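You operate a simulated robot arm through the tools that you are given. There is no shell and no other tool.

Carry out the task below with a simulated two-armed robot. There is one attempt and no reset: what you move stays moved.

Task
Light the funnel end of the bench and brush the wood chips off.
Fine: put the scrubbing brush back; afterwards swing the lamp head to the middle and switch it off. Set down upright: scrubbing brush. What is to be rubbed or washed off counts as gone when no trace of it is left.

It is judged by the outcome, as a careful person would: the job done as asked, and still so three seconds after it is handed in. It fails if anything else is knocked over, pushed out of place, dropped, spilled or broken.

Robot
Two 7-joint arms with two-finger parallel grippers on one trunk that stands fixed in place. Base frame: the origin is at the foot of the trunk, x ahead of it, y to its left, z up. Units: m, rad, N and s.
The left shoulder is at [0.076, 0.171, 1.239], the right one opposite. With the tool pointing down near the work surface each hand reaches from about 0.34 to 0.86 m from the base axis, measured 20 degrees to its own side. Payload 4.4 kg a hand.
The TCP of each hand is the grasp point between the finger pads, 0.023 m short of the fingertips. In the tool frame z runs along the fingers and y along their closing line. Largest opening 0.094 m; finger width 0.038, thickness 0.01; the body of the gripper, 0.054 by 0.096 m, starts 0.039 m behind the TCP.
Orientation is that of the tool frame in the base frame, as a unit quaternion [x, y, z, w]. With the fingers straight down and closing along the base's y, the tool's x points along the base's -x, its y along +y and its z along -z.

Tools
- The arms move only by the tool step_arm. It takes "left_targets", "right_targets" or both (then of equal length, played together; a hand with none holds still); each is a list that holds one entry, the list of rows, each a list of 6 numbers: the shift along the tool's x, y, z in m, then the turn, a rotation vector about the tool's x, y, z in rad. In form: [[[x, y, z, rx, ry, rz], ...]]. A call has 1 to 20 rows; each row shifts and turns the commanded pose from where the row before left it, along the tool's axes as they then stand. "left_jaw" and "right_jaw" are, for a hand that has rows, the gripper command, from -1 (fully open) to 1 (shut), values between in proportion, set as the call begins (left out, the last holds). Each row takes 0.2 s and may step no farther than 0.05 m and 0.15 rad from the row before; otherwise, or with a gripper value out of range, the whole call is refused. Where a pose cannot be reached the arm comes as near as it can. A force on the tool above 40 N (or 10 N above the force at the start of the call, whichever is more), or a blocked arm, ends the call early, and 0.2 s more pass. The fingers move at their own pace (about 0.072 m/s each) and stop on an object; they squeeze with about 29 N. The grip force told is the motor's: it shows also when the fingers shut on nothing. Time passes only in rows, and 0.2 s behind the last, so rows that do not move let the fingers close. The reply holds the time, the measured pose of the TCP, the force on the tool along the base axes, the opening and the grip force, in the units named above and with some noise, with the torque about the TCP (base axes, N m) and any sound that the robot's microphone picked up.
- Cameras (640 x 400 px; columns grow to the right, rows downward): "scene" is now at [0.1797, 0.0162, 1.4376]; the picture's right is [0.18, -0.98, 0.00], its down [-0.01, -0.00, -1.00] and it looks along [0.98, 0.18, -0.01] (base axes); focal length 214 px, centre (320, 200). "left" rides on the left gripper at [0.087, -0.016, -0.075] in its tool frame; the picture's right is [0.18, 0.98, 0.00], its down [-0.58, 0.11, -0.81] and it looks along [-0.79, 0.15, 0.59] (tool axes); focal length 243 px, centre (320, 200). "right" rides on the right gripper at [0.086, 0.016, -0.075] in its tool frame; the picture's right is [-0.18, 0.98, 0.00], its down [-0.58, -0.11, -0.81] and it looks along [-0.79, -0.15, 0.59] (tool axes); focal length 243 px, centre (320, 200). There is no depth. A picture from a camera that has moved, and an enlarged one, comes with that camera's place and axes in the base frame and with its lens.
- grab_frame(camera): a new picture of that camera. No time passes.
- slide_trunk(by): slides the trunk up (or, below 0, down) by that many m; the arms and the scene camera ride with it, the base frame stays. It gives what a move gives, with no picture.
- aim_head(pan, tilt): turns the head with the scene camera to pan (to the left, within 1.396 rad either way) and tilt (down, from -0.506 to 1.204), counted from straight ahead of the robot. It gives what a move gives.
- enlarge(camera, box): a new picture of the part [left, top, right, bottom] of that camera's present view, enlarged. No time passes.
- hand_in(): hands the job in; it is judged then, once.

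Nothing tells you positions but the pictures and the camera data. Unless the task says otherwise, let go and move clear before handing in.

The tools are called after ">>>" as a command line: name --argument value ..., lists and objects as JSON in quotes. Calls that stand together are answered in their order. step_arm: Moves the arms, as the interface text tells. Its arguments: {"type":"object","properties":{"left_targets":{"type":"array"},"left_jaw":{"type":"number"},"right_targets":{"type":"array"},"right_jaw":{"type":"number"}},"required":[]} The other tools are called the same way: slide_trunk (by) slides the trunk up or down; aim_head (pan, tilt) turns the head that bears the scene camera; grab_frame (camera) takes a picture; enlarge (camera, box) takes an enlarged picture of a part of a camera's view; hand_in () hands the job in.

At the start:

```text
clock: 0.0
left_ee_pos: [0.2931, 0.4544, 1.4968]
left_tcp_rot: [-0.002, 1.0, -0.003, 0.001]
left_ft_force: [0.5, 0.2, 0.7]
left_moment: [-0.02, 0.02, 0.02]
left_opening: 0.094
left_finger_force: 0.1
right_ee_pos: [0.3178, 0.019, 1.5114]
right_tcp_rot: [0.0, 1.0, 0.002, 0.0]
right_ft_force: [0.0, 0.1, 0.2]
right_moment: [0.0, -0.01, 0.0]
right_opening: 0.0941
right_finger_force: 0.0
trunk travel left (down, up): [-0.25, 0.138]
head pan, tilt: [0.176, 0.009]
```

scene: 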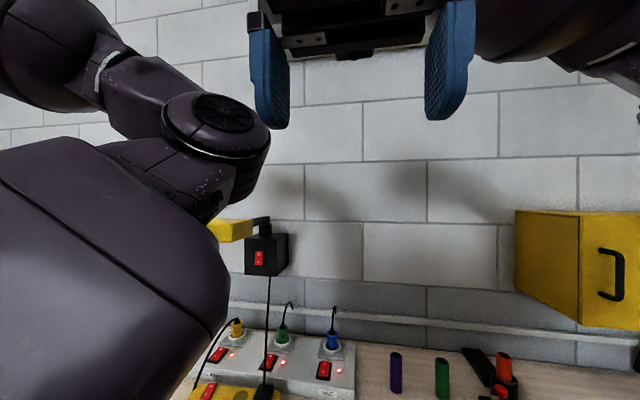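
right: 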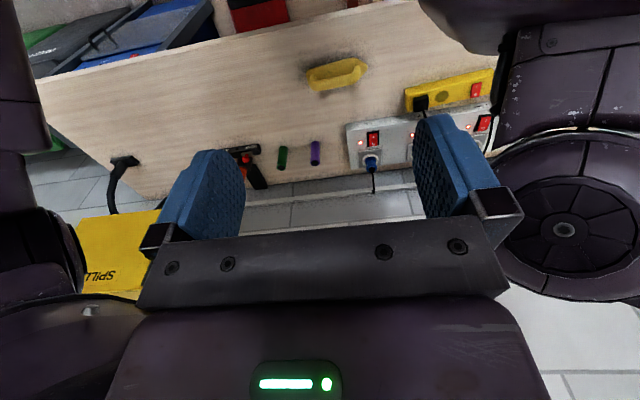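
left: 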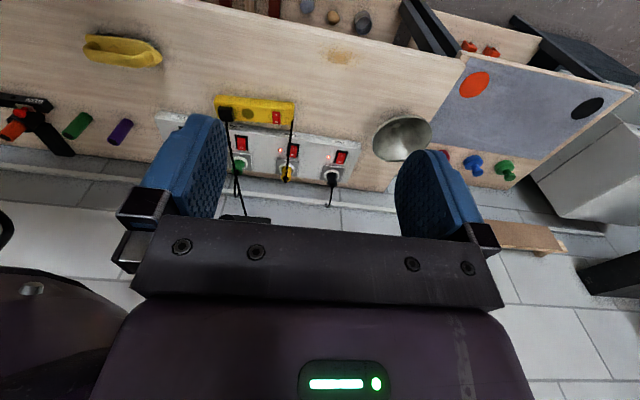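

I see a bench with power strips, plugs, a funnel on the left side and a wood-chip-like patch near it. I will look down with the head to survey the bench.

>>> aim_head --pan 0.0 --tilt 0.8

```text
clock: 1.1
left_ee_pos: [0.2932, 0.455, 1.4949]
left_tcp_rot: [-0.002, 1.0, -0.003, 0.001]
left_ft_force: [-0.4, -0.6, 0.0]
left_moment: [0.03, -0.01, -0.02]
left_opening: 0.0943
left_finger_force: 0.1
right_ee_pos: [0.3178, 0.0207, 1.5097]
right_tcp_rot: [0.0, 1.0, 0.0, 0.0]
right_ft_force: [0.2, 0.5, -0.5]
right_moment: [0.02, 0.01, 0.0]
right_opening: 0.0942
right_finger_force: 0.0
trunk travel left (down, up): [-0.25, 0.138]
head pan, tilt: [0.0, 0.799]
```

The head is tilted down now; I take a scene picture to see the bench.

>>> grab_frame --camera "scene"

>>> grab_frame --camera "left"

>>> grab_frame --camera "right"

```text
taken
camera scene: at [0.1716, 0.0005, 1.3664], right [0.0, -1.0, 0.0], down [-0.72, 0.0, -0.7], along [0.7, 0.0, -0.72], focal length 214 px, centre (320, 200)
```

scene: 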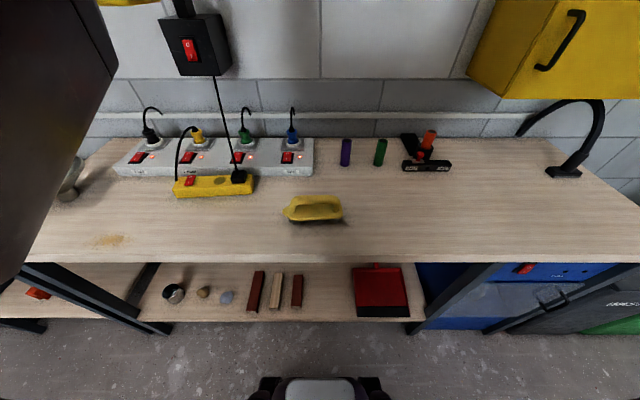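

```text
taken
camera left: at [0.2076, 0.4412, 1.5719], right [-0.19, 0.98, -0.01], down [0.58, 0.12, 0.81], along [0.79, 0.15, -0.59], focal length 243 px, centre (320, 200)
```

left: 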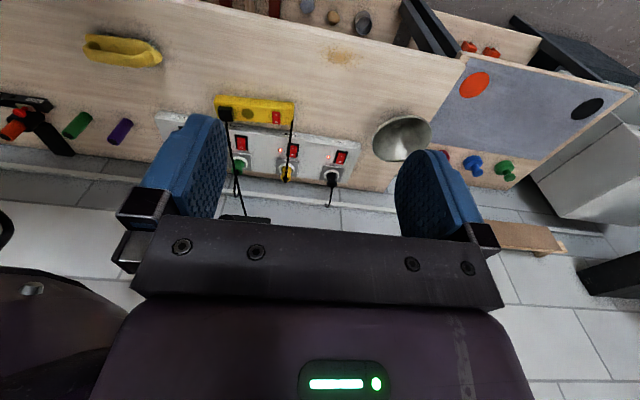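

```text
taken
camera right: at [0.2304, 0.0355, 1.584], right [0.18, 0.98, 0.0], down [0.58, -0.11, 0.81], along [0.79, -0.15, -0.59], focal length 243 px, centre (320, 200)
```

right: 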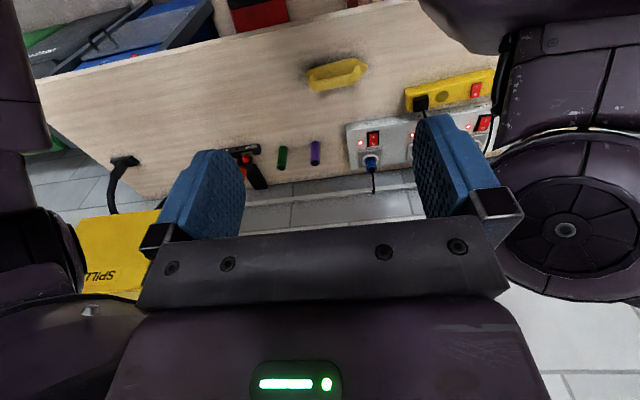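

The bench has a yellow brush, the power strips, a wall box with a red switch, a stain/chips at the left front and the funnel at the left. I look up and to both sides to find the lamp.

>>> aim_head --pan 0.5 --tilt 0.0

>>> grab_frame --camera "scene"

>>> aim_head --pan -0.5 --tilt 0.3

>>> grab_frame --camera "scene"

```text
clock: 2.3
left_ee_pos: [0.2938, 0.4558, 1.4959]
left_tcp_rot: [-0.003, 1.0, -0.003, 0.001]
left_ft_force: [-0.6, -0.2, -0.6]
left_moment: [0.0, 0.03, 0.0]
left_opening: 0.0941
left_finger_force: 0.1
right_ee_pos: [0.3166, 0.0189, 1.5106]
right_tcp_rot: [0.0, 1.0, 0.001, 0.0]
right_ft_force: [-0.6, -0.3, -0.4]
right_moment: [-0.01, 0.0, 0.01]
right_opening: 0.0941
right_finger_force: 0.1
trunk travel left (down, up): [-0.25, 0.138]
head pan, tilt: [0.499, 0.0]
```

```text
taken
camera scene: at [0.17, 0.0434, 1.4383], right [0.48, -0.88, 0.0], down [0.0, 0.0, -1.0], along [0.88, 0.48, 0.0], focal length 214 px, centre (320, 200)
```

scene: 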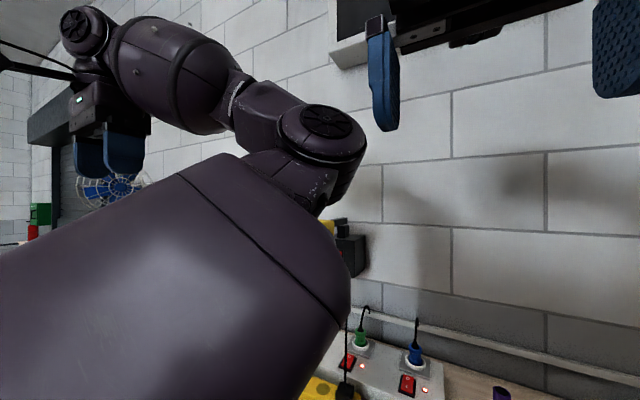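

```text
clock: 3.5
left_ee_pos: [0.2939, 0.4558, 1.4968]
left_tcp_rot: [-0.003, 1.0, -0.002, 0.001]
left_ft_force: [0.1, 0.0, 0.9]
left_moment: [0.02, -0.04, 0.02]
left_opening: 0.094
left_finger_force: 0.2
right_ee_pos: [0.3188, 0.0202, 1.5111]
right_tcp_rot: [0.0, 1.0, 0.0, 0.0]
right_ft_force: [0.4, 0.1, -0.1]
right_moment: [0.0, 0.01, -0.03]
right_opening: 0.0943
right_finger_force: 0.0
trunk travel left (down, up): [-0.25, 0.138]
head pan, tilt: [-0.499, 0.3]
```

```text
taken
camera scene: at [0.1729, -0.0442, 1.4107], right [-0.48, -0.88, 0.0], down [-0.26, 0.14, -0.96], along [0.84, -0.46, -0.3], focal length 214 px, centre (320, 200)
```

scene: 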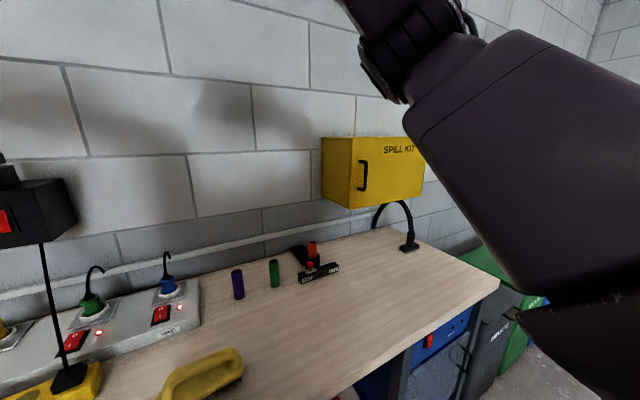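

The left arm hides the left part of the wall. I tilt the left hand upward so its camera sees the wall and the lamp.

>>> step_arm --left_targets '[[[0, 0, 0, 0, -0.15, 0], [0, 0, 0, 0, -0.15, 0], [0, 0, 0, 0, -0.15, 0], [0, 0, 0, 0, -0.15, 0]]]'

>>> grab_frame --camera "left"

```text
clock: 4.5
left_ee_pos: [0.2944, 0.4545, 1.4982]
left_tcp_rot: [-0.001, 0.955, -0.002, 0.298]
left_ft_force: [0.6, 0.3, 0.7]
left_moment: [0.04, -0.03, 0.01]
left_opening: 0.0941
left_finger_force: 0.0
right_ee_pos: [0.3165, 0.0189, 1.5119]
right_tcp_rot: [0.0, 1.0, 0.002, 0.0]
right_ft_force: [-1.0, -0.8, 0.1]
right_moment: [0.03, -0.05, 0.01]
right_opening: 0.094
right_finger_force: 0.2
trunk travel left (down, up): [-0.25, 0.138]
head pan, tilt: [-0.499, 0.3]
```

```text
taken
camera left: at [0.1811, 0.4395, 1.5104], right [-0.15, 0.98, -0.11], down [0.02, 0.11, 0.99], along [0.99, 0.15, -0.04], focal length 243 px, centre (320, 200)
```

left: 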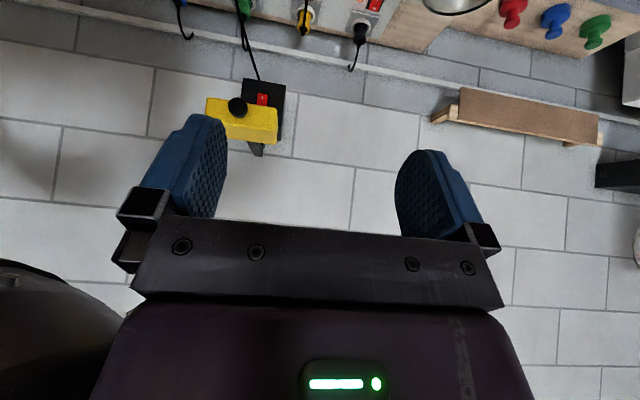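

The hand camera shows (upside down) the wall box with its red switch and a yellow bar on it, probably the lamp head. I enlarge it.

>>> enlarge --camera "left" --box '[180, 50, 320, 170]'

>>> aim_head --pan 0.3 --tilt 0.3

>>> grab_frame --camera "scene"

```text
3.33 times, centred on (250, 110) of left
camera zoom: at [0.1811, 0.4395, 1.5104], right [-0.15, 0.98, -0.11], down [0.02, 0.11, 0.99], along [0.99, 0.15, -0.04], focal length 809 px, centre (553, 500)
```

zoom: 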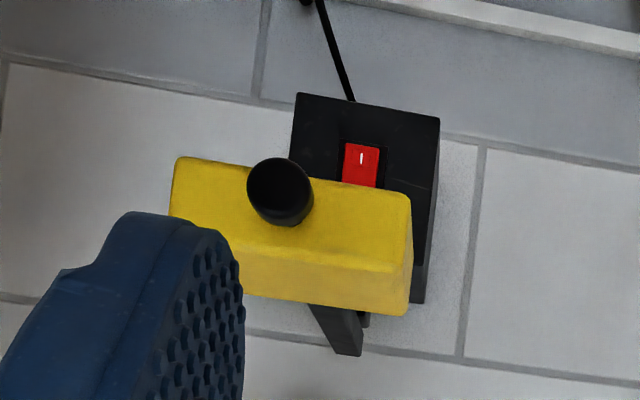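

```text
clock: 5.7
left_ee_pos: [0.2942, 0.4547, 1.4972]
left_tcp_rot: [-0.003, 0.955, -0.001, 0.296]
left_ft_force: [1.4, 0.6, 0.4]
left_moment: [0.03, 0.01, 0.01]
left_opening: 0.0939
left_finger_force: 0.1
right_ee_pos: [0.3175, 0.0187, 1.5108]
right_tcp_rot: [0.0, 1.0, 0.001, 0.0]
right_ft_force: [-0.1, 0.2, 1.0]
right_moment: [0.0, -0.02, -0.01]
right_opening: 0.0941
right_finger_force: 0.2
trunk travel left (down, up): [-0.25, 0.138]
head pan, tilt: [0.3, 0.3]
```

```text
taken
camera scene: at [0.1802, 0.0279, 1.4106], right [0.29, -0.96, 0.0], down [-0.28, -0.09, -0.96], along [0.91, 0.28, -0.3], focal length 214 px, centre (320, 200)
```

scene: 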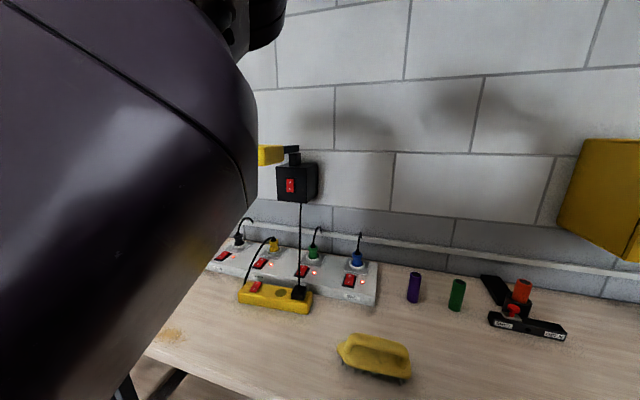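

The lamp is a wall box (switch around x 0.87, y 0.35, z 1.22) with a swinging yellow head fed through the yellow extension strip. I zoom in on the switches and the head.

>>> enlarge --camera "scene" --box '[200, 220, 400, 345]'

>>> enlarge --camera "scene" --box '[240, 130, 352, 200]'

>>> aim_head --pan 0.0 --tilt 0.8

>>> enlarge --camera "scene" --box '[90, 80, 330, 230]'

>>> enlarge --camera "scene" --box '[80, 0, 280, 125]'

>>> enlarge --camera "scene" --box '[240, 140, 480, 290]'

```text
3.20 times, centred on (300, 282) of scene
camera zoom: at [0.1802, 0.0279, 1.4106], right [0.29, -0.96, 0.0], down [-0.28, -0.09, -0.96], along [0.91, 0.28, -0.3], focal length 686 px, centre (384, -64)
```

zoom: 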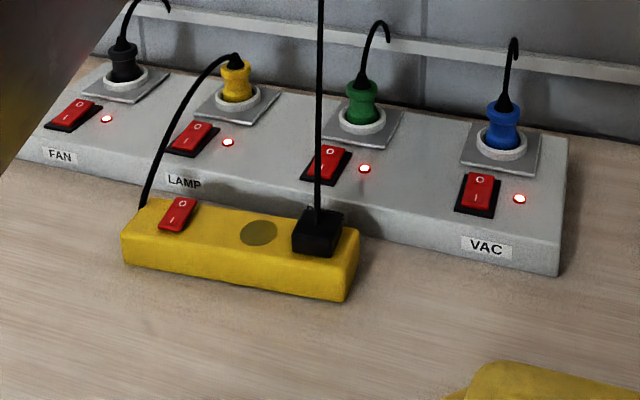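

```text
5.71 times, centred on (296, 165) of scene
camera zoom: at [0.1802, 0.0279, 1.4106], right [0.29, -0.96, 0.0], down [-0.28, -0.09, -0.96], along [0.91, 0.28, -0.3], focal length 1226 px, centre (457, 400)
```

zoom: 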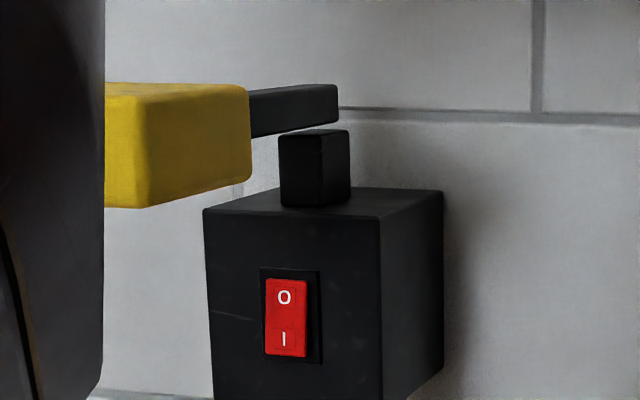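

```text
clock: 6.6
left_ee_pos: [0.2945, 0.454, 1.4965]
left_tcp_rot: [-0.004, 0.955, -0.001, 0.296]
left_ft_force: [-0.7, -0.2, -0.4]
left_moment: [0.02, 0.02, 0.0]
left_opening: 0.094
left_finger_force: 0.1
right_ee_pos: [0.3182, 0.0199, 1.5102]
right_tcp_rot: [0.0, 1.0, 0.0, -0.001]
right_ft_force: [0.0, -0.6, -0.6]
right_moment: [0.01, 0.0, -0.01]
right_opening: 0.094
right_finger_force: 0.1
trunk travel left (down, up): [-0.25, 0.138]
head pan, tilt: [0.0, 0.799]
```

```text
2.67 times, centred on (210, 155) of scene
camera zoom: at [0.1716, 0.0004, 1.3663], right [0.0, -1.0, 0.0], down [-0.72, 0.0, -0.7], along [0.7, 0.0, -0.72], focal length 572 px, centre (613, 320)
```

zoom: 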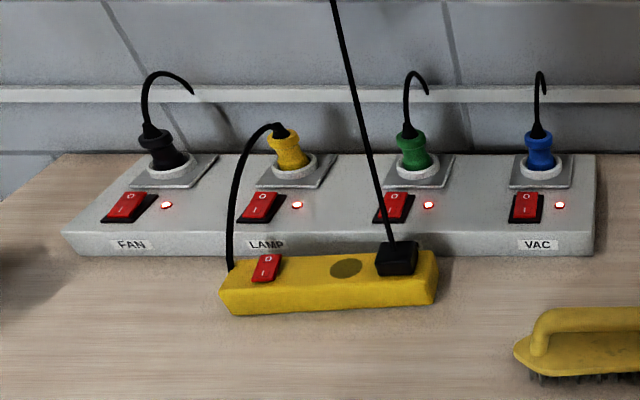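

```text
3.20 times, centred on (180, 62) of scene
camera zoom: at [0.1716, 0.0004, 1.3663], right [0.0, -1.0, 0.0], down [-0.72, 0.0, -0.7], along [0.7, 0.0, -0.72], focal length 686 px, centre (768, 640)
```

zoom: 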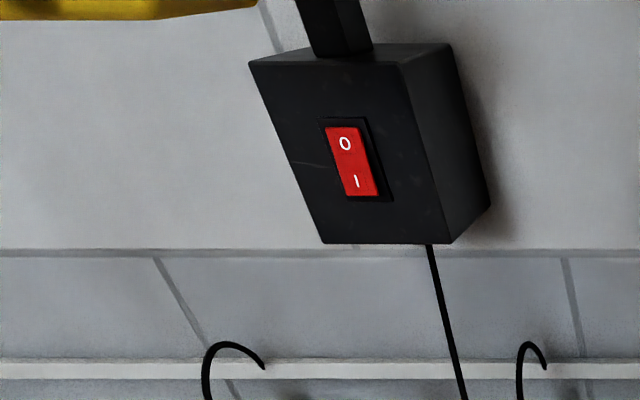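

```text
2.67 times, centred on (360, 215) of scene
camera zoom: at [0.1716, 0.0004, 1.3663], right [0.0, -1.0, 0.0], down [-0.72, 0.0, -0.7], along [0.7, 0.0, -0.72], focal length 572 px, centre (213, 160)
```

zoom: 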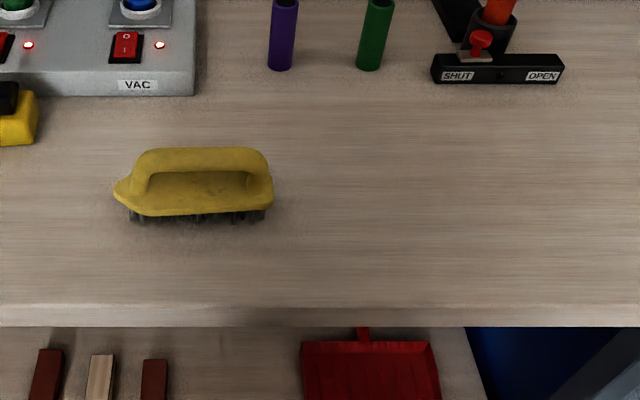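

All four sockets of the white strip show a red pilot light; the lamp plugs into the yellow strip, which is on the LAMP socket. I zoom in more on each rocker to tell their states.

>>> enlarge --camera "scene" --box '[170, 168, 210, 193]'

>>> enlarge --camera "scene" --box '[170, 145, 210, 170]'

>>> enlarge --camera "scene" --box '[172, 32, 212, 57]'

>>> enlarge --camera "scene" --box '[60, 150, 140, 200]'

>>> enlarge --camera "scene" --box '[60, 210, 180, 285]'

```text
16.00 times, centred on (190, 180) of scene
camera zoom: at [0.1716, 0.0004, 1.3663], right [0.0, -1.0, 0.0], down [-0.72, 0.0, -0.7], along [0.7, 0.0, -0.72], focal length 3432 px, centre (2400, 512)
```

zoom: 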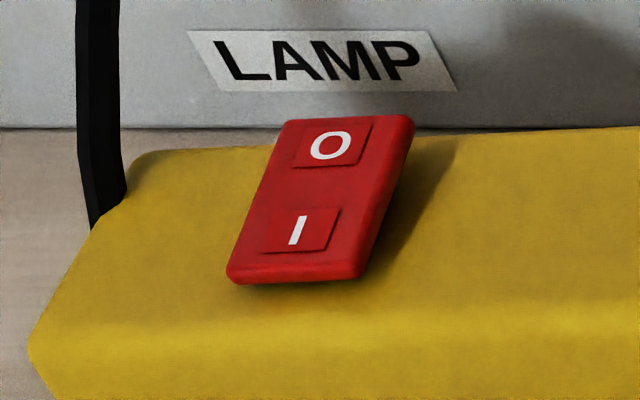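

```text
16.00 times, centred on (190, 158) of scene
camera zoom: at [0.1716, 0.0004, 1.3663], right [0.0, -1.0, 0.0], down [-0.72, 0.0, -0.7], along [0.7, 0.0, -0.72], focal length 3432 px, centre (2400, 880)
```

zoom: 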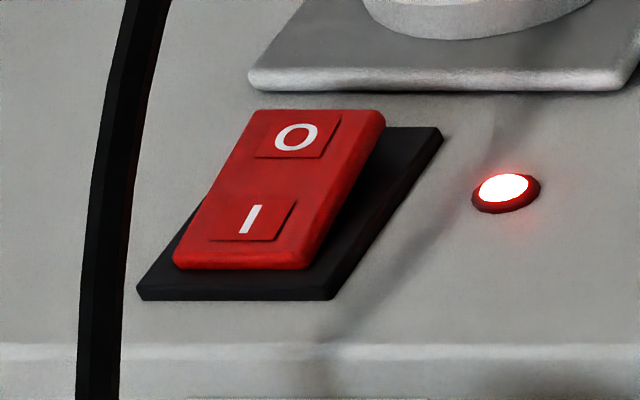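

```text
16.00 times, centred on (192, 44) of scene
camera zoom: at [0.1716, 0.0004, 1.3663], right [0.0, -1.0, 0.0], down [-0.72, 0.0, -0.7], along [0.7, 0.0, -0.72], focal length 3432 px, centre (2368, 2688)
```

zoom: 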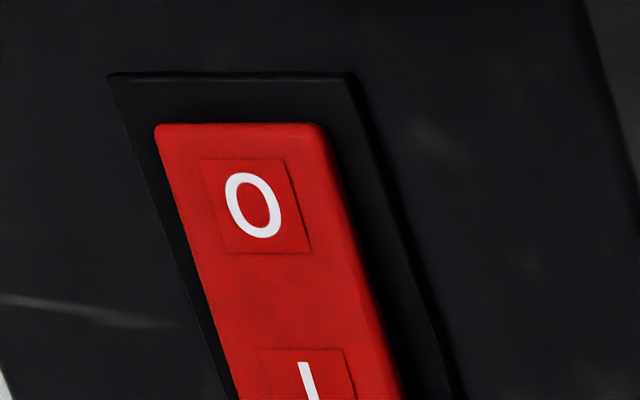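

```text
8.00 times, centred on (100, 175) of scene
camera zoom: at [0.1716, 0.0004, 1.3663], right [0.0, -1.0, 0.0], down [-0.72, 0.0, -0.7], along [0.7, 0.0, -0.72], focal length 1716 px, centre (2080, 400)
```

zoom: 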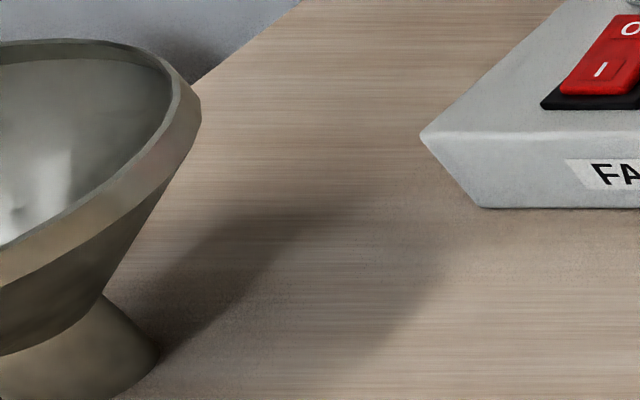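

```text
5.33 times, centred on (120, 248) of scene
camera zoom: at [0.1716, 0.0004, 1.3663], right [0.0, -1.0, 0.0], down [-0.72, 0.0, -0.7], along [0.7, 0.0, -0.72], focal length 1144 px, centre (1387, -53)
```

zoom: 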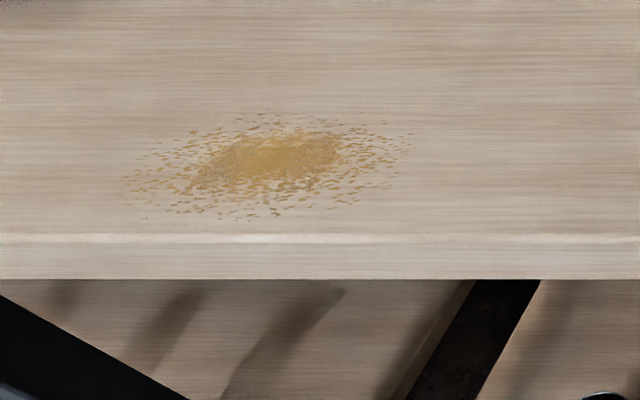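

The white LAMP switch and the yellow strip's switch both have the "I" end pressed (on). I check the box switch wholly.

>>> enlarge --camera "scene" --box '[166, 30, 222, 65]'

>>> enlarge --camera "left" --box '[236, 75, 292, 110]'

```text
11.43 times, centred on (194, 48) of scene
camera zoom: at [0.1716, 0.0004, 1.3663], right [0.0, -1.0, 0.0], down [-0.72, 0.0, -0.7], along [0.7, 0.0, -0.72], focal length 2451 px, centre (1760, 1943)
```

zoom: 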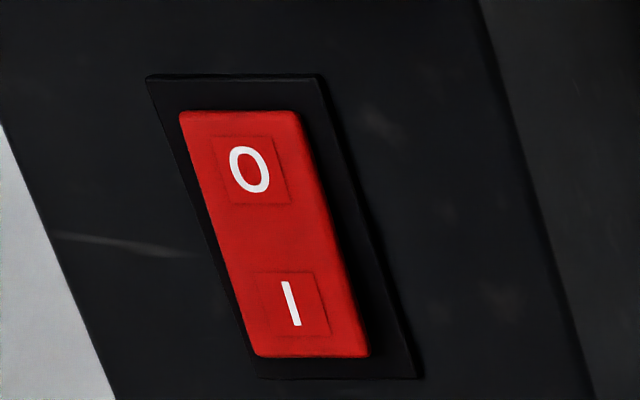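

```text
11.43 times, centred on (264, 92) of left
camera zoom: at [0.1814, 0.4402, 1.5103], right [-0.16, 0.98, -0.11], down [0.02, 0.11, 0.99], along [0.99, 0.15, -0.04], focal length 2773 px, centre (960, 1429)
```

zoom: 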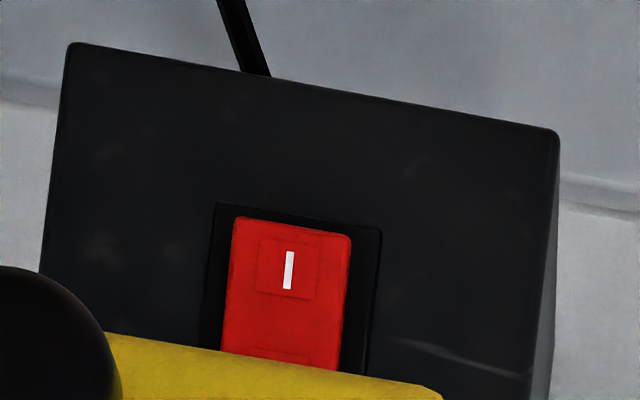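

The box rocker's "I" (lower) end stands out, so the lamp is off at the box. I move the left hand outward to clear the head camera's view of the lamp head.

>>> step_arm --left_targets '[[[0, 0.05, 0, 0, 0, 0], [0, 0.05, 0, 0, 0, 0], [0, 0.05, 0, 0, 0, 0], [0, 0.05, 0, 0, 0, 0]]]' --left_jaw 1

>>> aim_head --pan 0.35 --tilt 0.3

>>> grab_frame --camera "scene"

>>> grab_frame --camera "left"

```text
clock: 7.6
left_ee_pos: [0.2896, 0.6566, 1.4943]
left_tcp_rot: [-0.003, 0.955, -0.002, 0.296]
left_ft_force: [0.0, 0.0, -0.4]
left_moment: [0.01, -0.03, -0.02]
left_opening: 0.0002
left_finger_force: 29.5
right_ee_pos: [0.3171, 0.0201, 1.5105]
right_tcp_rot: [0.0, 1.0, 0.0, 0.0]
right_ft_force: [0.2, 0.0, -0.8]
right_moment: [-0.05, 0.0, 0.04]
right_opening: 0.0937
right_finger_force: 0.0
trunk travel left (down, up): [-0.25, 0.138]
head pan, tilt: [0.0, 0.799]
```

```text
clock: 8.5
left_ee_pos: [0.2892, 0.6535, 1.4946]
left_tcp_rot: [-0.003, 0.955, -0.001, 0.297]
left_ft_force: [-0.7, 0.2, 0.0]
left_moment: [0.01, 0.02, 0.01]
left_opening: 0.0
left_finger_force: 28.6
right_ee_pos: [0.3173, 0.0198, 1.5115]
right_tcp_rot: [0.0, 1.0, 0.001, 0.0]
right_ft_force: [0.0, -0.2, -0.1]
right_moment: [-0.01, -0.01, 0.0]
right_opening: 0.0941
right_finger_force: 0.0
trunk travel left (down, up): [-0.25, 0.138]
head pan, tilt: [0.351, 0.3]
```

```text
taken
camera scene: at [0.1785, 0.0326, 1.4106], right [0.34, -0.94, 0.0], down [-0.28, -0.1, -0.95], along [0.9, 0.33, -0.3], focal length 214 px, centre (320, 200)
```

scene: 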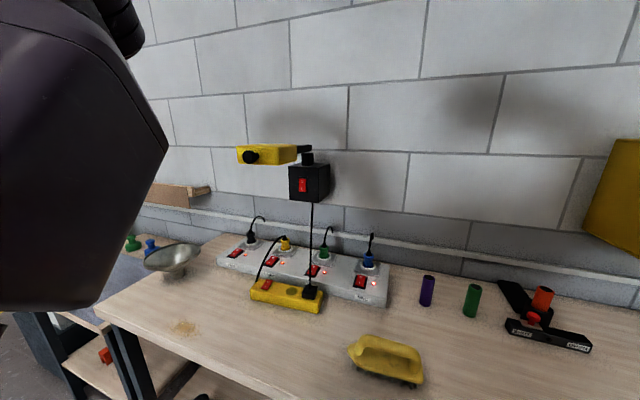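

```text
taken
camera left: at [0.177, 0.6392, 1.5078], right [-0.16, 0.98, -0.11], down [0.02, 0.11, 0.99], along [0.99, 0.15, -0.04], focal length 243 px, centre (320, 200)
```

left: 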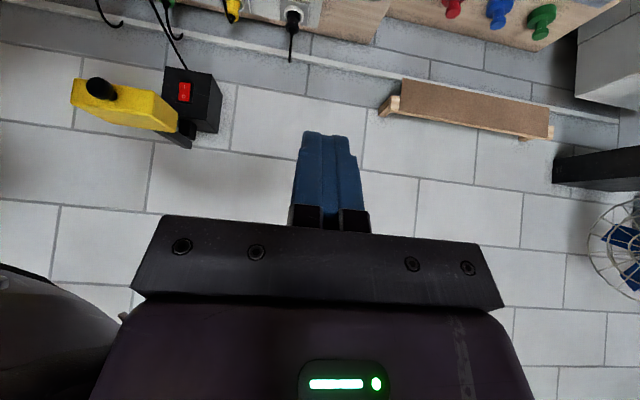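

Now both cameras see the lamp: the yellow head stands out from the wall above the box with a black knob at its end. I zoom in from both views.

>>> enlarge --camera "scene" --box '[224, 130, 352, 210]'

>>> enlarge --camera "left" --box '[50, 50, 242, 170]'

>>> enlarge --camera "scene" --box '[90, 220, 300, 351]'

```text
5.00 times, centred on (288, 170) of scene
camera zoom: at [0.1785, 0.0326, 1.4106], right [0.34, -0.94, 0.0], down [-0.28, -0.1, -0.95], along [0.9, 0.33, -0.3], focal length 1072 px, centre (480, 350)
```

zoom: 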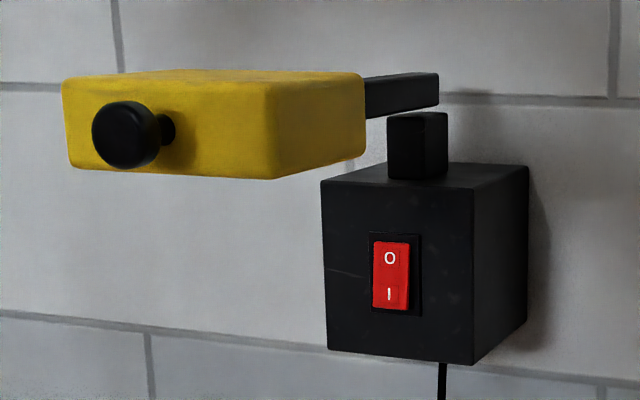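

```text
3.33 times, centred on (146, 110) of left
camera zoom: at [0.177, 0.6392, 1.5078], right [-0.16, 0.98, -0.11], down [0.02, 0.11, 0.99], along [0.99, 0.15, -0.04], focal length 809 px, centre (900, 500)
```

zoom: 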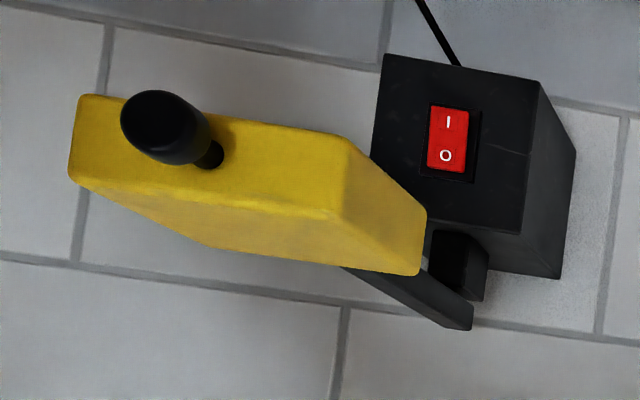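

```text
3.05 times, centred on (195, 286) of scene
camera zoom: at [0.1785, 0.0326, 1.4106], right [0.34, -0.94, 0.0], down [-0.28, -0.1, -0.95], along [0.9, 0.33, -0.3], focal length 654 px, centre (701, -61)
```

zoom: 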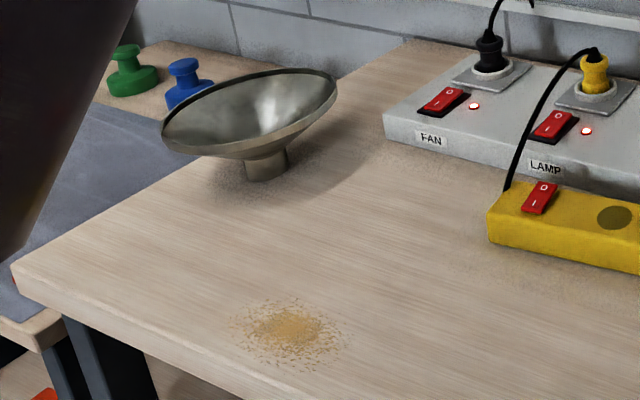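

The lamp head points straight out from the wall (knob about x 0.586, y 0.352, z 1.361; pivot about x 0.92), the funnel stands at about (0.64, 0.77) and the chips at about (0.48, 0.54). I first move the right hand aside and bring the left hand, fingers forward, in front of the lamp.

>>> step_arm --left_targets '[[[-0.0113, -0.036, 0.0242, 0, -0.15, 0], [-0.0075, -0.036, 0.0256, 0, -0.15, 0], [-0.0037, -0.036, 0.0265, 0, -0.15, 0], [0.0003, -0.036, 0.0267, 0, -0.15, 0], [0.0044, -0.036, 0.0263, 0, -0.15, 0], [0.0083, -0.036, 0.0254, 0, -0.15, 0], [0.012, -0.036, 0.0239, 0, -0.07, 0]]]' --right_targets '[[[0, -0.04, 0, 0, 0, 0], [0, -0.04, 0, 0, 0, 0], [0, -0.04, 0, 0, 0, 0], [0, -0.04, 0, 0, 0, 0], [0, -0.04, 0, 0, 0, 0], [0, -0.04, 0, 0, 0, 0], [0, 0, 0, 0, 0, 0]]]' --left_jaw 1

>>> grab_frame --camera "scene"

>>> grab_frame --camera "left"

```text
clock: 10.1
left_ee_pos: [0.4142, 0.4847, 1.3841]
left_tcp_rot: [-0.111, 0.696, 0.015, 0.709]
left_ft_force: [-0.2, 0.4, -0.8]
left_moment: [-0.02, -0.01, -0.04]
left_opening: 0.0001
left_finger_force: 29.1
right_ee_pos: [0.319, -0.2207, 1.5122]
right_tcp_rot: [-0.001, 1.0, 0.001, -0.002]
right_ft_force: [-0.7, 0.5, 1.1]
right_moment: [0.01, 0.01, 0.0]
right_opening: 0.094
right_finger_force: 0.0
trunk travel left (down, up): [-0.25, 0.138]
head pan, tilt: [0.351, 0.3]
stopped in row 7 (left hand): the arm was blocked; the commanded pose is now the measured one
```

```text
taken
camera scene: at [0.1801, 0.0325, 1.4102], right [0.34, -0.94, 0.0], down [-0.28, -0.1, -0.95], along [0.9, 0.33, -0.3], focal length 214 px, centre (320, 200)
```

scene: 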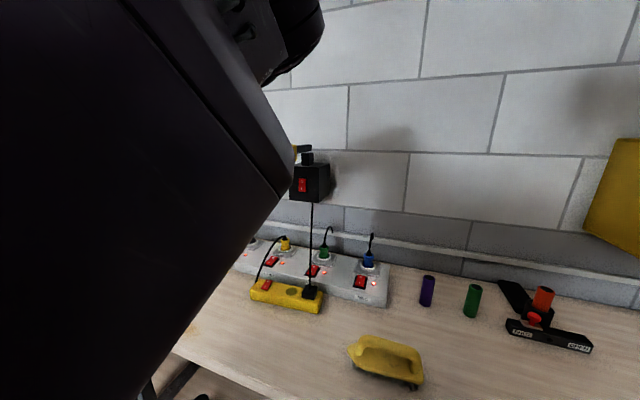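

```text
taken
camera left: at [0.3459, 0.4462, 1.3016], right [-0.17, 0.93, -0.32], down [-0.83, 0.04, 0.56], along [0.53, 0.35, 0.77], focal length 243 px, centre (320, 200)
```

left: 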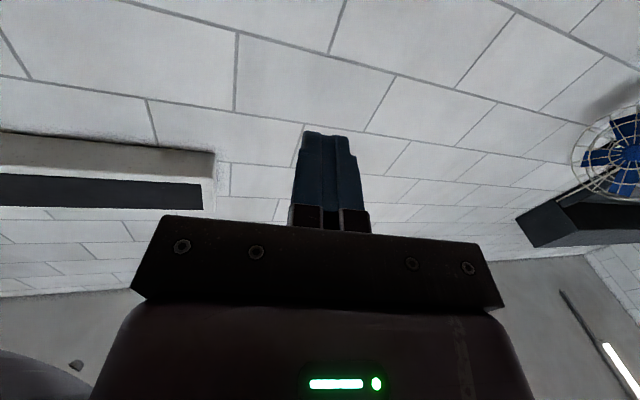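

The arm folds too tightly with horizontal fingers this close in, so the last row was blocked. I go back to a forward-tilted, more downward hand and will raise the trunk to reach the lamp from above.

>>> step_arm --left_targets '[[[-0.0144, -0.004, -0.008, 0.089, 0.06, 0.068], [-0.0139, -0.004, -0.0088, 0.089, 0.06, 0.068], [-0.0133, -0.004, -0.0097, 0, 0.14, 0], [-0.0118, -0.004, -0.0114, 0, 0.14, 0], [-0.0101, -0.004, -0.013, 0, 0.14, 0], [-0.0082, -0.004, -0.0143, 0, 0.14, 0], [-0.0062, -0.004, -0.0153, 0, 0.14, 0], [-0.004, -0.004, -0.016, 0, 0.14, 0]]]'

>>> slide_trunk --by 0.13

>>> grab_frame --camera "scene"

>>> grab_frame --camera "left"

```text
clock: 11.9
left_ee_pos: [0.3425, 0.46, 1.499]
left_tcp_rot: [-0.003, 0.949, -0.014, 0.315]
left_ft_force: [0.6, 0.6, 0.1]
left_moment: [0.0, 0.01, 0.01]
left_opening: 0.0
left_finger_force: 29.1
right_ee_pos: [0.3185, -0.2209, 1.5128]
right_tcp_rot: [0.0, 1.0, 0.001, 0.0]
right_ft_force: [-0.5, 0.4, -0.6]
right_moment: [0.01, 0.0, -0.02]
right_opening: 0.094
right_finger_force: 0.0
trunk travel left (down, up): [-0.25, 0.138]
head pan, tilt: [0.351, 0.3]
```

```text
clock: 13.5
left_ee_pos: [0.337, 0.4706, 1.6224]
left_tcp_rot: [-0.016, 0.948, -0.023, 0.317]
left_ft_force: [-0.1, -1.4, 0.2]
left_moment: [0.02, 0.01, -0.01]
left_opening: 0.0
left_finger_force: 29.4
right_ee_pos: [0.3175, -0.2197, 1.6423]
right_tcp_rot: [0.0, 1.0, 0.0, 0.0]
right_ft_force: [0.7, 0.3, -0.3]
right_moment: [0.01, -0.01, 0.02]
right_opening: 0.094
right_finger_force: 0.1
trunk travel left (down, up): [-0.38, 0.008]
head pan, tilt: [0.351, 0.3]
```

```text
taken
camera scene: at [0.1454, 0.0324, 1.544], right [0.34, -0.94, 0.0], down [-0.28, -0.1, -0.96], along [0.9, 0.33, -0.3], focal length 214 px, centre (320, 200)
```

scene: 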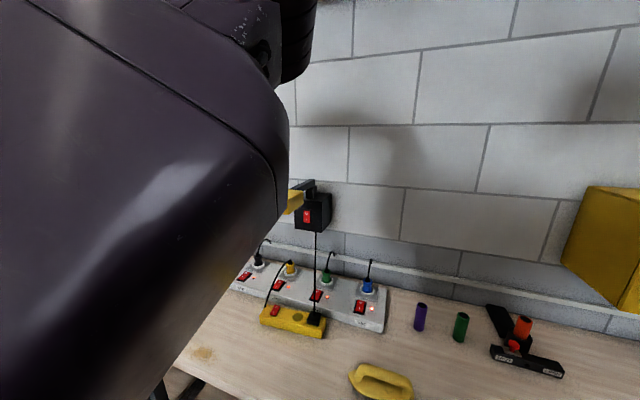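

```text
taken
camera left: at [0.2246, 0.4552, 1.6328], right [-0.16, 0.97, -0.16], down [-0.02, 0.16, 0.99], along [0.99, 0.16, 0.0], focal length 243 px, centre (320, 200)
```

left: 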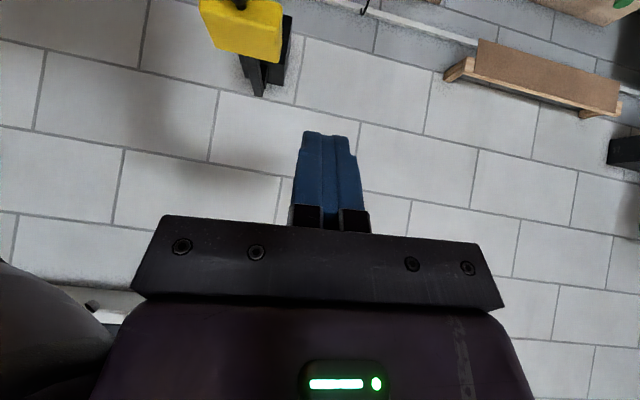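

The trunk is up. I now move the left hand forward and to the right of the lamp head, staying above it.

>>> step_arm --left_targets '[[[-0.0225, -0.0314, 0.0207, 0, 0, 0], [-0.0225, -0.0314, 0.0207, 0, 0, 0], [-0.0225, -0.0314, 0.0207, 0, 0, 0], [-0.0225, -0.0314, 0.0207, 0, 0, 0], [-0.0225, -0.0314, 0.0207, 0, 0, 0], [-0.0225, -0.0314, 0.0207, 0, 0, 0], [-0.0225, -0.0314, 0.0207, 0, 0, 0]]]'

>>> grab_frame --camera "scene"

>>> grab_frame --camera "left"

```text
clock: 14.1
left_ee_pos: [0.3546, 0.477, 1.6092]
left_tcp_rot: [-0.08, 0.938, -0.056, 0.333]
left_ft_force: [0.8, 0.2, 0.5]
left_moment: [-0.01, 0.01, -0.01]
left_opening: 0.0
left_finger_force: 28.5
right_ee_pos: [0.3182, -0.2204, 1.6428]
right_tcp_rot: [0.001, 1.0, 0.001, 0.0]
right_ft_force: [0.6, 0.7, -0.6]
right_moment: [-0.02, -0.02, 0.0]
right_opening: 0.094
right_finger_force: 0.1
trunk travel left (down, up): [-0.38, 0.008]
head pan, tilt: [0.351, 0.3]
stopped in row 2 (left hand): the arm was blocked; the commanded pose is now the measured one
```

```text
taken
camera scene: at [0.1456, 0.0331, 1.544], right [0.34, -0.94, 0.0], down [-0.28, -0.1, -0.96], along [0.9, 0.33, -0.3], focal length 214 px, centre (320, 200)
```

scene: 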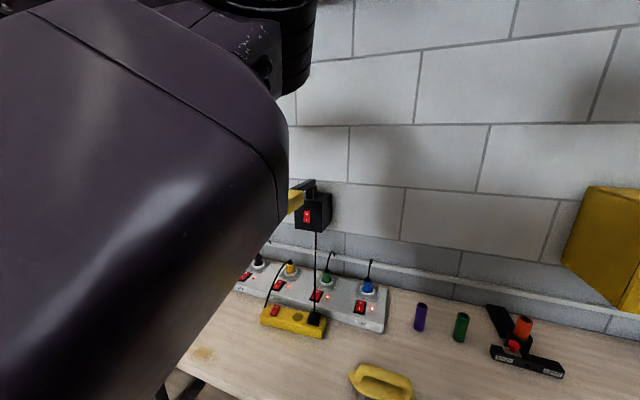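

```text
taken
camera left: at [0.2435, 0.4512, 1.6168], right [-0.25, 0.93, -0.27], down [-0.08, 0.26, 0.96], along [0.96, 0.26, 0.01], focal length 243 px, centre (320, 200)
```

left: 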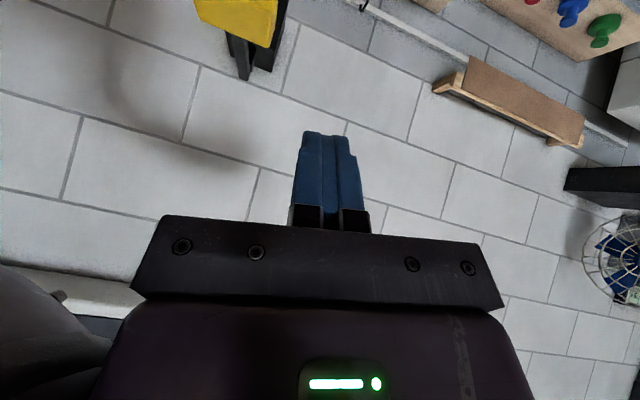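

The folded elbow blocks that direct path near the head. I go back to a straight-down hand on the outside, lower the trunk again, and will unfold the arm low over the bench first.

>>> step_arm --left_targets '[[[0.0049, 0.006, -0.0083, -0.026, 0.07, 0.094], [0.0049, 0.006, -0.0083, -0.026, 0.07, 0.094], [0.0049, 0.004, -0.0083, 0, 0.1355, 0], [0.0049, 0.004, -0.0083, 0, 0.1355, 0], [0.0049, 0.004, -0.0083, 0, 0.1355, 0], [0.0049, 0.004, -0.0083, 0, 0.1355, 0]]]'

>>> slide_trunk --by -0.13

>>> grab_frame --camera "scene"

```text
clock: 15.5
left_ee_pos: [0.308, 0.5013, 1.6406]
left_tcp_rot: [0.008, 1.0, -0.001, -0.001]
left_ft_force: [0.3, -0.1, -0.3]
left_moment: [0.01, 0.0, -0.03]
left_opening: 0.0
left_finger_force: 29.3
right_ee_pos: [0.3181, -0.2209, 1.6424]
right_tcp_rot: [0.0, 1.0, 0.0, 0.0]
right_ft_force: [-0.2, -0.5, -0.4]
right_moment: [-0.02, -0.01, 0.02]
right_opening: 0.0939
right_finger_force: 0.1
trunk travel left (down, up): [-0.38, 0.008]
head pan, tilt: [0.351, 0.3]
```

```text
clock: 17.1
left_ee_pos: [0.3074, 0.5007, 1.5125]
left_tcp_rot: [0.009, 1.0, -0.001, 0.002]
left_ft_force: [0.6, -0.2, -0.4]
left_moment: [-0.04, 0.01, -0.02]
left_opening: 0.0
left_finger_force: 28.7
right_ee_pos: [0.3168, -0.2215, 1.5127]
right_tcp_rot: [0.0, 1.0, 0.0, 0.001]
right_ft_force: [-0.3, 0.7, -0.2]
right_moment: [-0.02, -0.01, 0.01]
right_opening: 0.0943
right_finger_force: 0.0
trunk travel left (down, up): [-0.25, 0.138]
head pan, tilt: [0.351, 0.3]
```

```text
taken
camera scene: at [0.1774, 0.0325, 1.411], right [0.34, -0.94, 0.0], down [-0.28, -0.1, -0.96], along [0.9, 0.33, -0.29], focal length 214 px, centre (320, 200)
```

scene: 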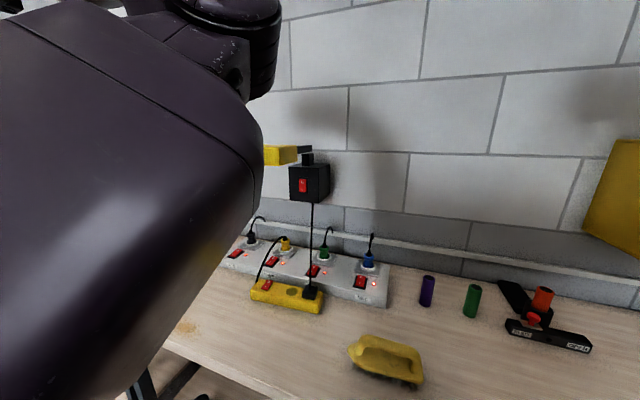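

The hand points straight down again at the outside. I lower it toward the bench front so that the elbow unfolds.

>>> step_arm --left_targets '[[[-0.01, -0.006, 0.045, 0, 0, 0], [-0.01, -0.006, 0.045, 0, 0, 0], [-0.01, -0.006, 0.045, 0, 0, 0], [-0.01, -0.006, 0.045, 0, 0, 0], [-0.01, -0.006, 0.045, 0, 0, 0], [-0.01, -0.006, 0.045, 0, 0, 0], [-0.01, -0.006, 0.045, 0, 0, 0], [-0.01, -0.006, 0.045, 0, 0, 0]]]'

>>> grab_frame --camera "scene"

>>> grab_frame --camera "left"

```text
clock: 18.9
left_ee_pos: [0.3904, 0.4525, 1.1495]
left_tcp_rot: [0.008, 1.0, 0.0, 0.0]
left_ft_force: [0.0, -0.1, -0.6]
left_moment: [-0.02, 0.05, 0.01]
left_opening: 0.0
left_finger_force: 29.0
right_ee_pos: [0.3181, -0.2205, 1.5124]
right_tcp_rot: [0.001, 1.0, 0.001, 0.0]
right_ft_force: [0.9, -0.1, -1.0]
right_moment: [-0.01, 0.01, 0.0]
right_opening: 0.0942
right_finger_force: 0.0
trunk travel left (down, up): [-0.25, 0.138]
head pan, tilt: [0.351, 0.3]
```

```text
taken
camera scene: at [0.1794, 0.0326, 1.4105], right [0.34, -0.94, 0.0], down [-0.28, -0.1, -0.96], along [0.9, 0.33, -0.3], focal length 214 px, centre (320, 200)
```

scene: 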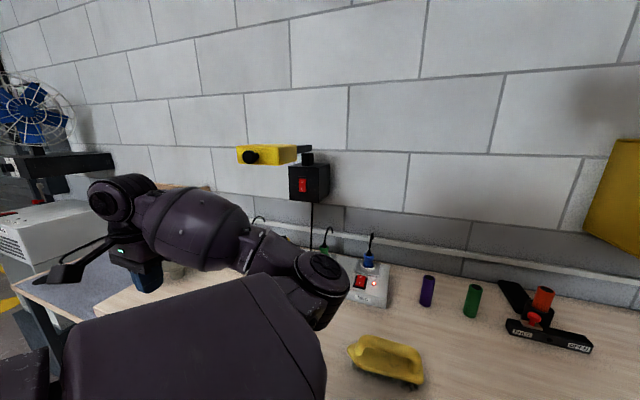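

```text
taken
camera left: at [0.3032, 0.4397, 1.2254], right [-0.17, 0.99, 0.0], down [0.58, 0.1, 0.81], along [0.8, 0.13, -0.59], focal length 243 px, centre (320, 200)
```

left: 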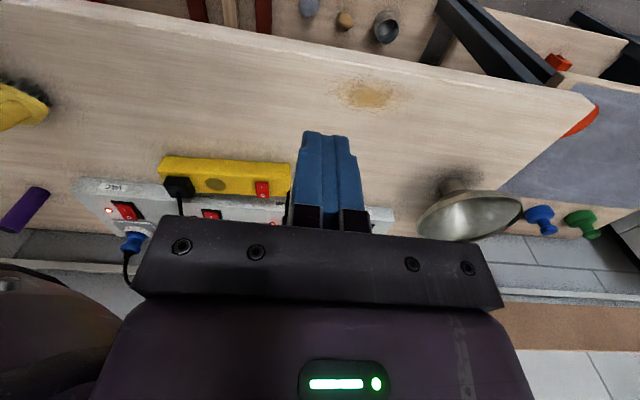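

The arm is now unfolded, with its elbow on the inside. I go forward on the left of the lamp and then rise there with the arm stretched out.

>>> step_arm --left_targets '[[[-0.037, 0.012, -0.01, 0, 0, 0], [-0.037, 0.012, -0.01, 0, 0, 0], [-0.036, 0.01, -0.01, 0, 0, 0], [0, 0, -0.045, 0, 0, 0], [0, 0, -0.045, 0, 0, 0], [0, 0, -0.045, 0, 0, 0], [0, 0, -0.045, 0, 0, 0], [0, 0, -0.045, 0, 0, 0], [0, 0, -0.045, 0, 0, 0], [0, 0, -0.045, 0, 0, 0]]]'

>>> grab_frame --camera "scene"

>>> grab_frame --camera "left"

```text
clock: 21.1
left_ee_pos: [0.497, 0.4823, 1.4993]
left_tcp_rot: [0.009, 1.0, 0.0, 0.001]
left_ft_force: [-0.5, -0.5, 0.5]
left_moment: [0.01, -0.03, -0.01]
left_opening: 0.0001
left_finger_force: 29.2
right_ee_pos: [0.3148, -0.2215, 1.513]
right_tcp_rot: [0.0, 1.0, 0.0, 0.001]
right_ft_force: [0.0, -0.3, -0.1]
right_moment: [-0.03, -0.01, -0.04]
right_opening: 0.0939
right_finger_force: 0.0
trunk travel left (down, up): [-0.25, 0.138]
head pan, tilt: [0.351, 0.3]
```

```text
taken
camera scene: at [0.1767, 0.032, 1.4111], right [0.34, -0.94, 0.0], down [-0.28, -0.1, -0.96], along [0.9, 0.33, -0.29], focal length 214 px, centre (320, 200)
```

scene: 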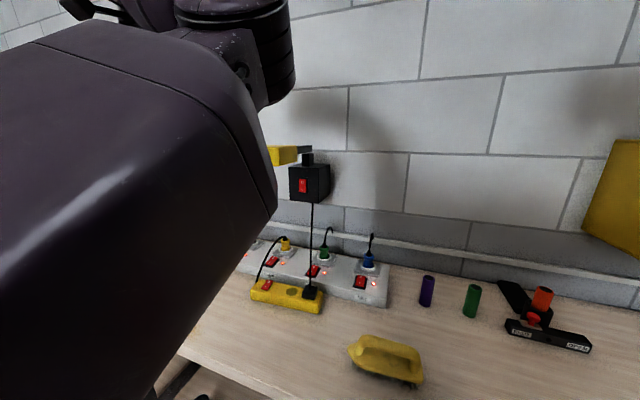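

```text
taken
camera left: at [0.4106, 0.4688, 1.5743], right [-0.17, 0.99, 0.0], down [0.58, 0.1, 0.81], along [0.8, 0.13, -0.59], focal length 243 px, centre (320, 200)
```

left: 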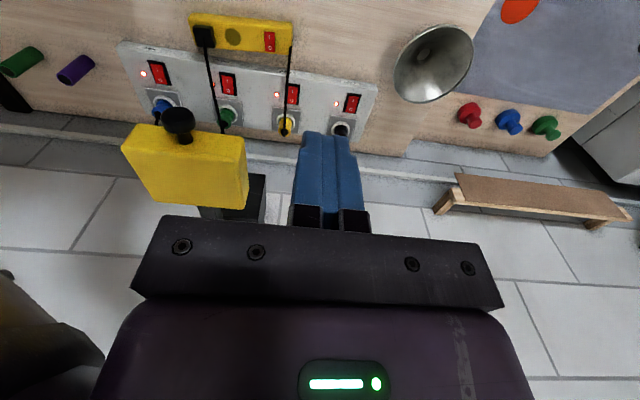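

The hand is up beside the lamp with a clear view of head and knob. I zoom in to refine the knob's place before gripping around it.

>>> enlarge --camera "left" --box '[110, 90, 270, 190]'

```text
4.00 times, centred on (190, 140) of left
camera zoom: at [0.4106, 0.4688, 1.5743], right [-0.17, 0.99, 0.0], down [0.58, 0.1, 0.81], along [0.8, 0.13, -0.59], focal length 970 px, centre (840, 440)
```

zoom: 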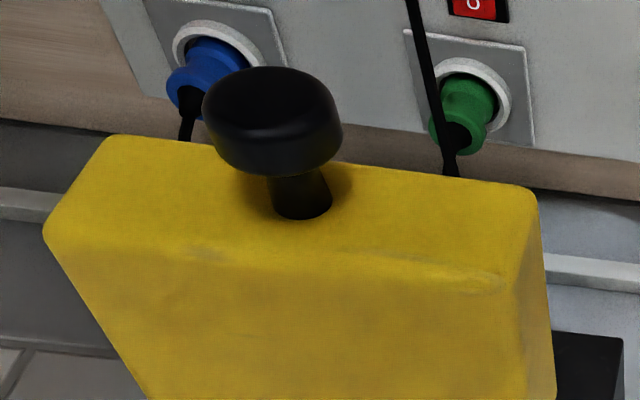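

The knob is a mushroom about 34 mm across at roughly (0.587, 0.350, 1.361). I move over it with the fingers partly open and slightly tilted forward.

>>> step_arm --left_targets '[[[-0.021, -0.033, 0.0075, 0, 0, 0], [-0.021, -0.033, 0.0075, 0, 0, 0], [-0.021, -0.033, 0.0075, 0, -0.15, 0], [-0.019, -0.033, 0.01, 0, -0.15, 0], [0, 0, 0, 0, 0, 0]]]' --left_jaw -0.3

>>> grab_frame --camera "scene"

>>> grab_frame --camera "left"

```text
clock: 22.0
left_ee_pos: [0.539, 0.4498, 1.4689]
left_tcp_rot: [-0.064, 0.987, -0.058, 0.139]
left_ft_force: [0.3, 0.1, 0.1]
left_moment: [-0.02, -0.01, -0.02]
left_opening: 0.0613
left_finger_force: 0.1
right_ee_pos: [0.32, -0.2196, 1.5129]
right_tcp_rot: [-0.002, 1.0, 0.001, -0.001]
right_ft_force: [0.4, 0.4, 0.5]
right_moment: [-0.01, 0.02, 0.01]
right_opening: 0.0939
right_finger_force: 0.0
trunk travel left (down, up): [-0.25, 0.138]
head pan, tilt: [0.351, 0.3]
stopped in row 4 (left hand): the arm was blocked; the commanded pose is now the measured one
```

```text
taken
camera scene: at [0.1796, 0.0327, 1.4104], right [0.34, -0.94, 0.0], down [-0.28, -0.1, -0.96], along [0.9, 0.33, -0.3], focal length 214 px, centre (320, 200)
```

scene: 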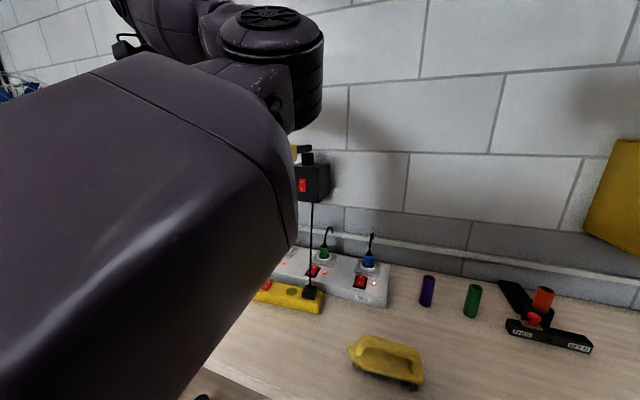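

```text
taken
camera left: at [0.4376, 0.4306, 1.5199], right [-0.28, 0.94, -0.18], down [0.31, 0.27, 0.91], along [0.91, 0.2, -0.37], focal length 243 px, centre (320, 200)
```

left: 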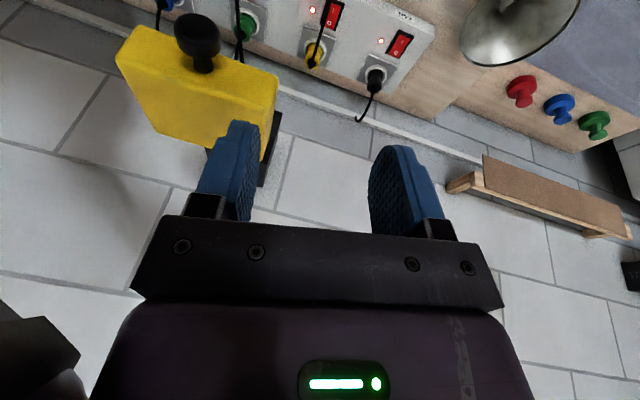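

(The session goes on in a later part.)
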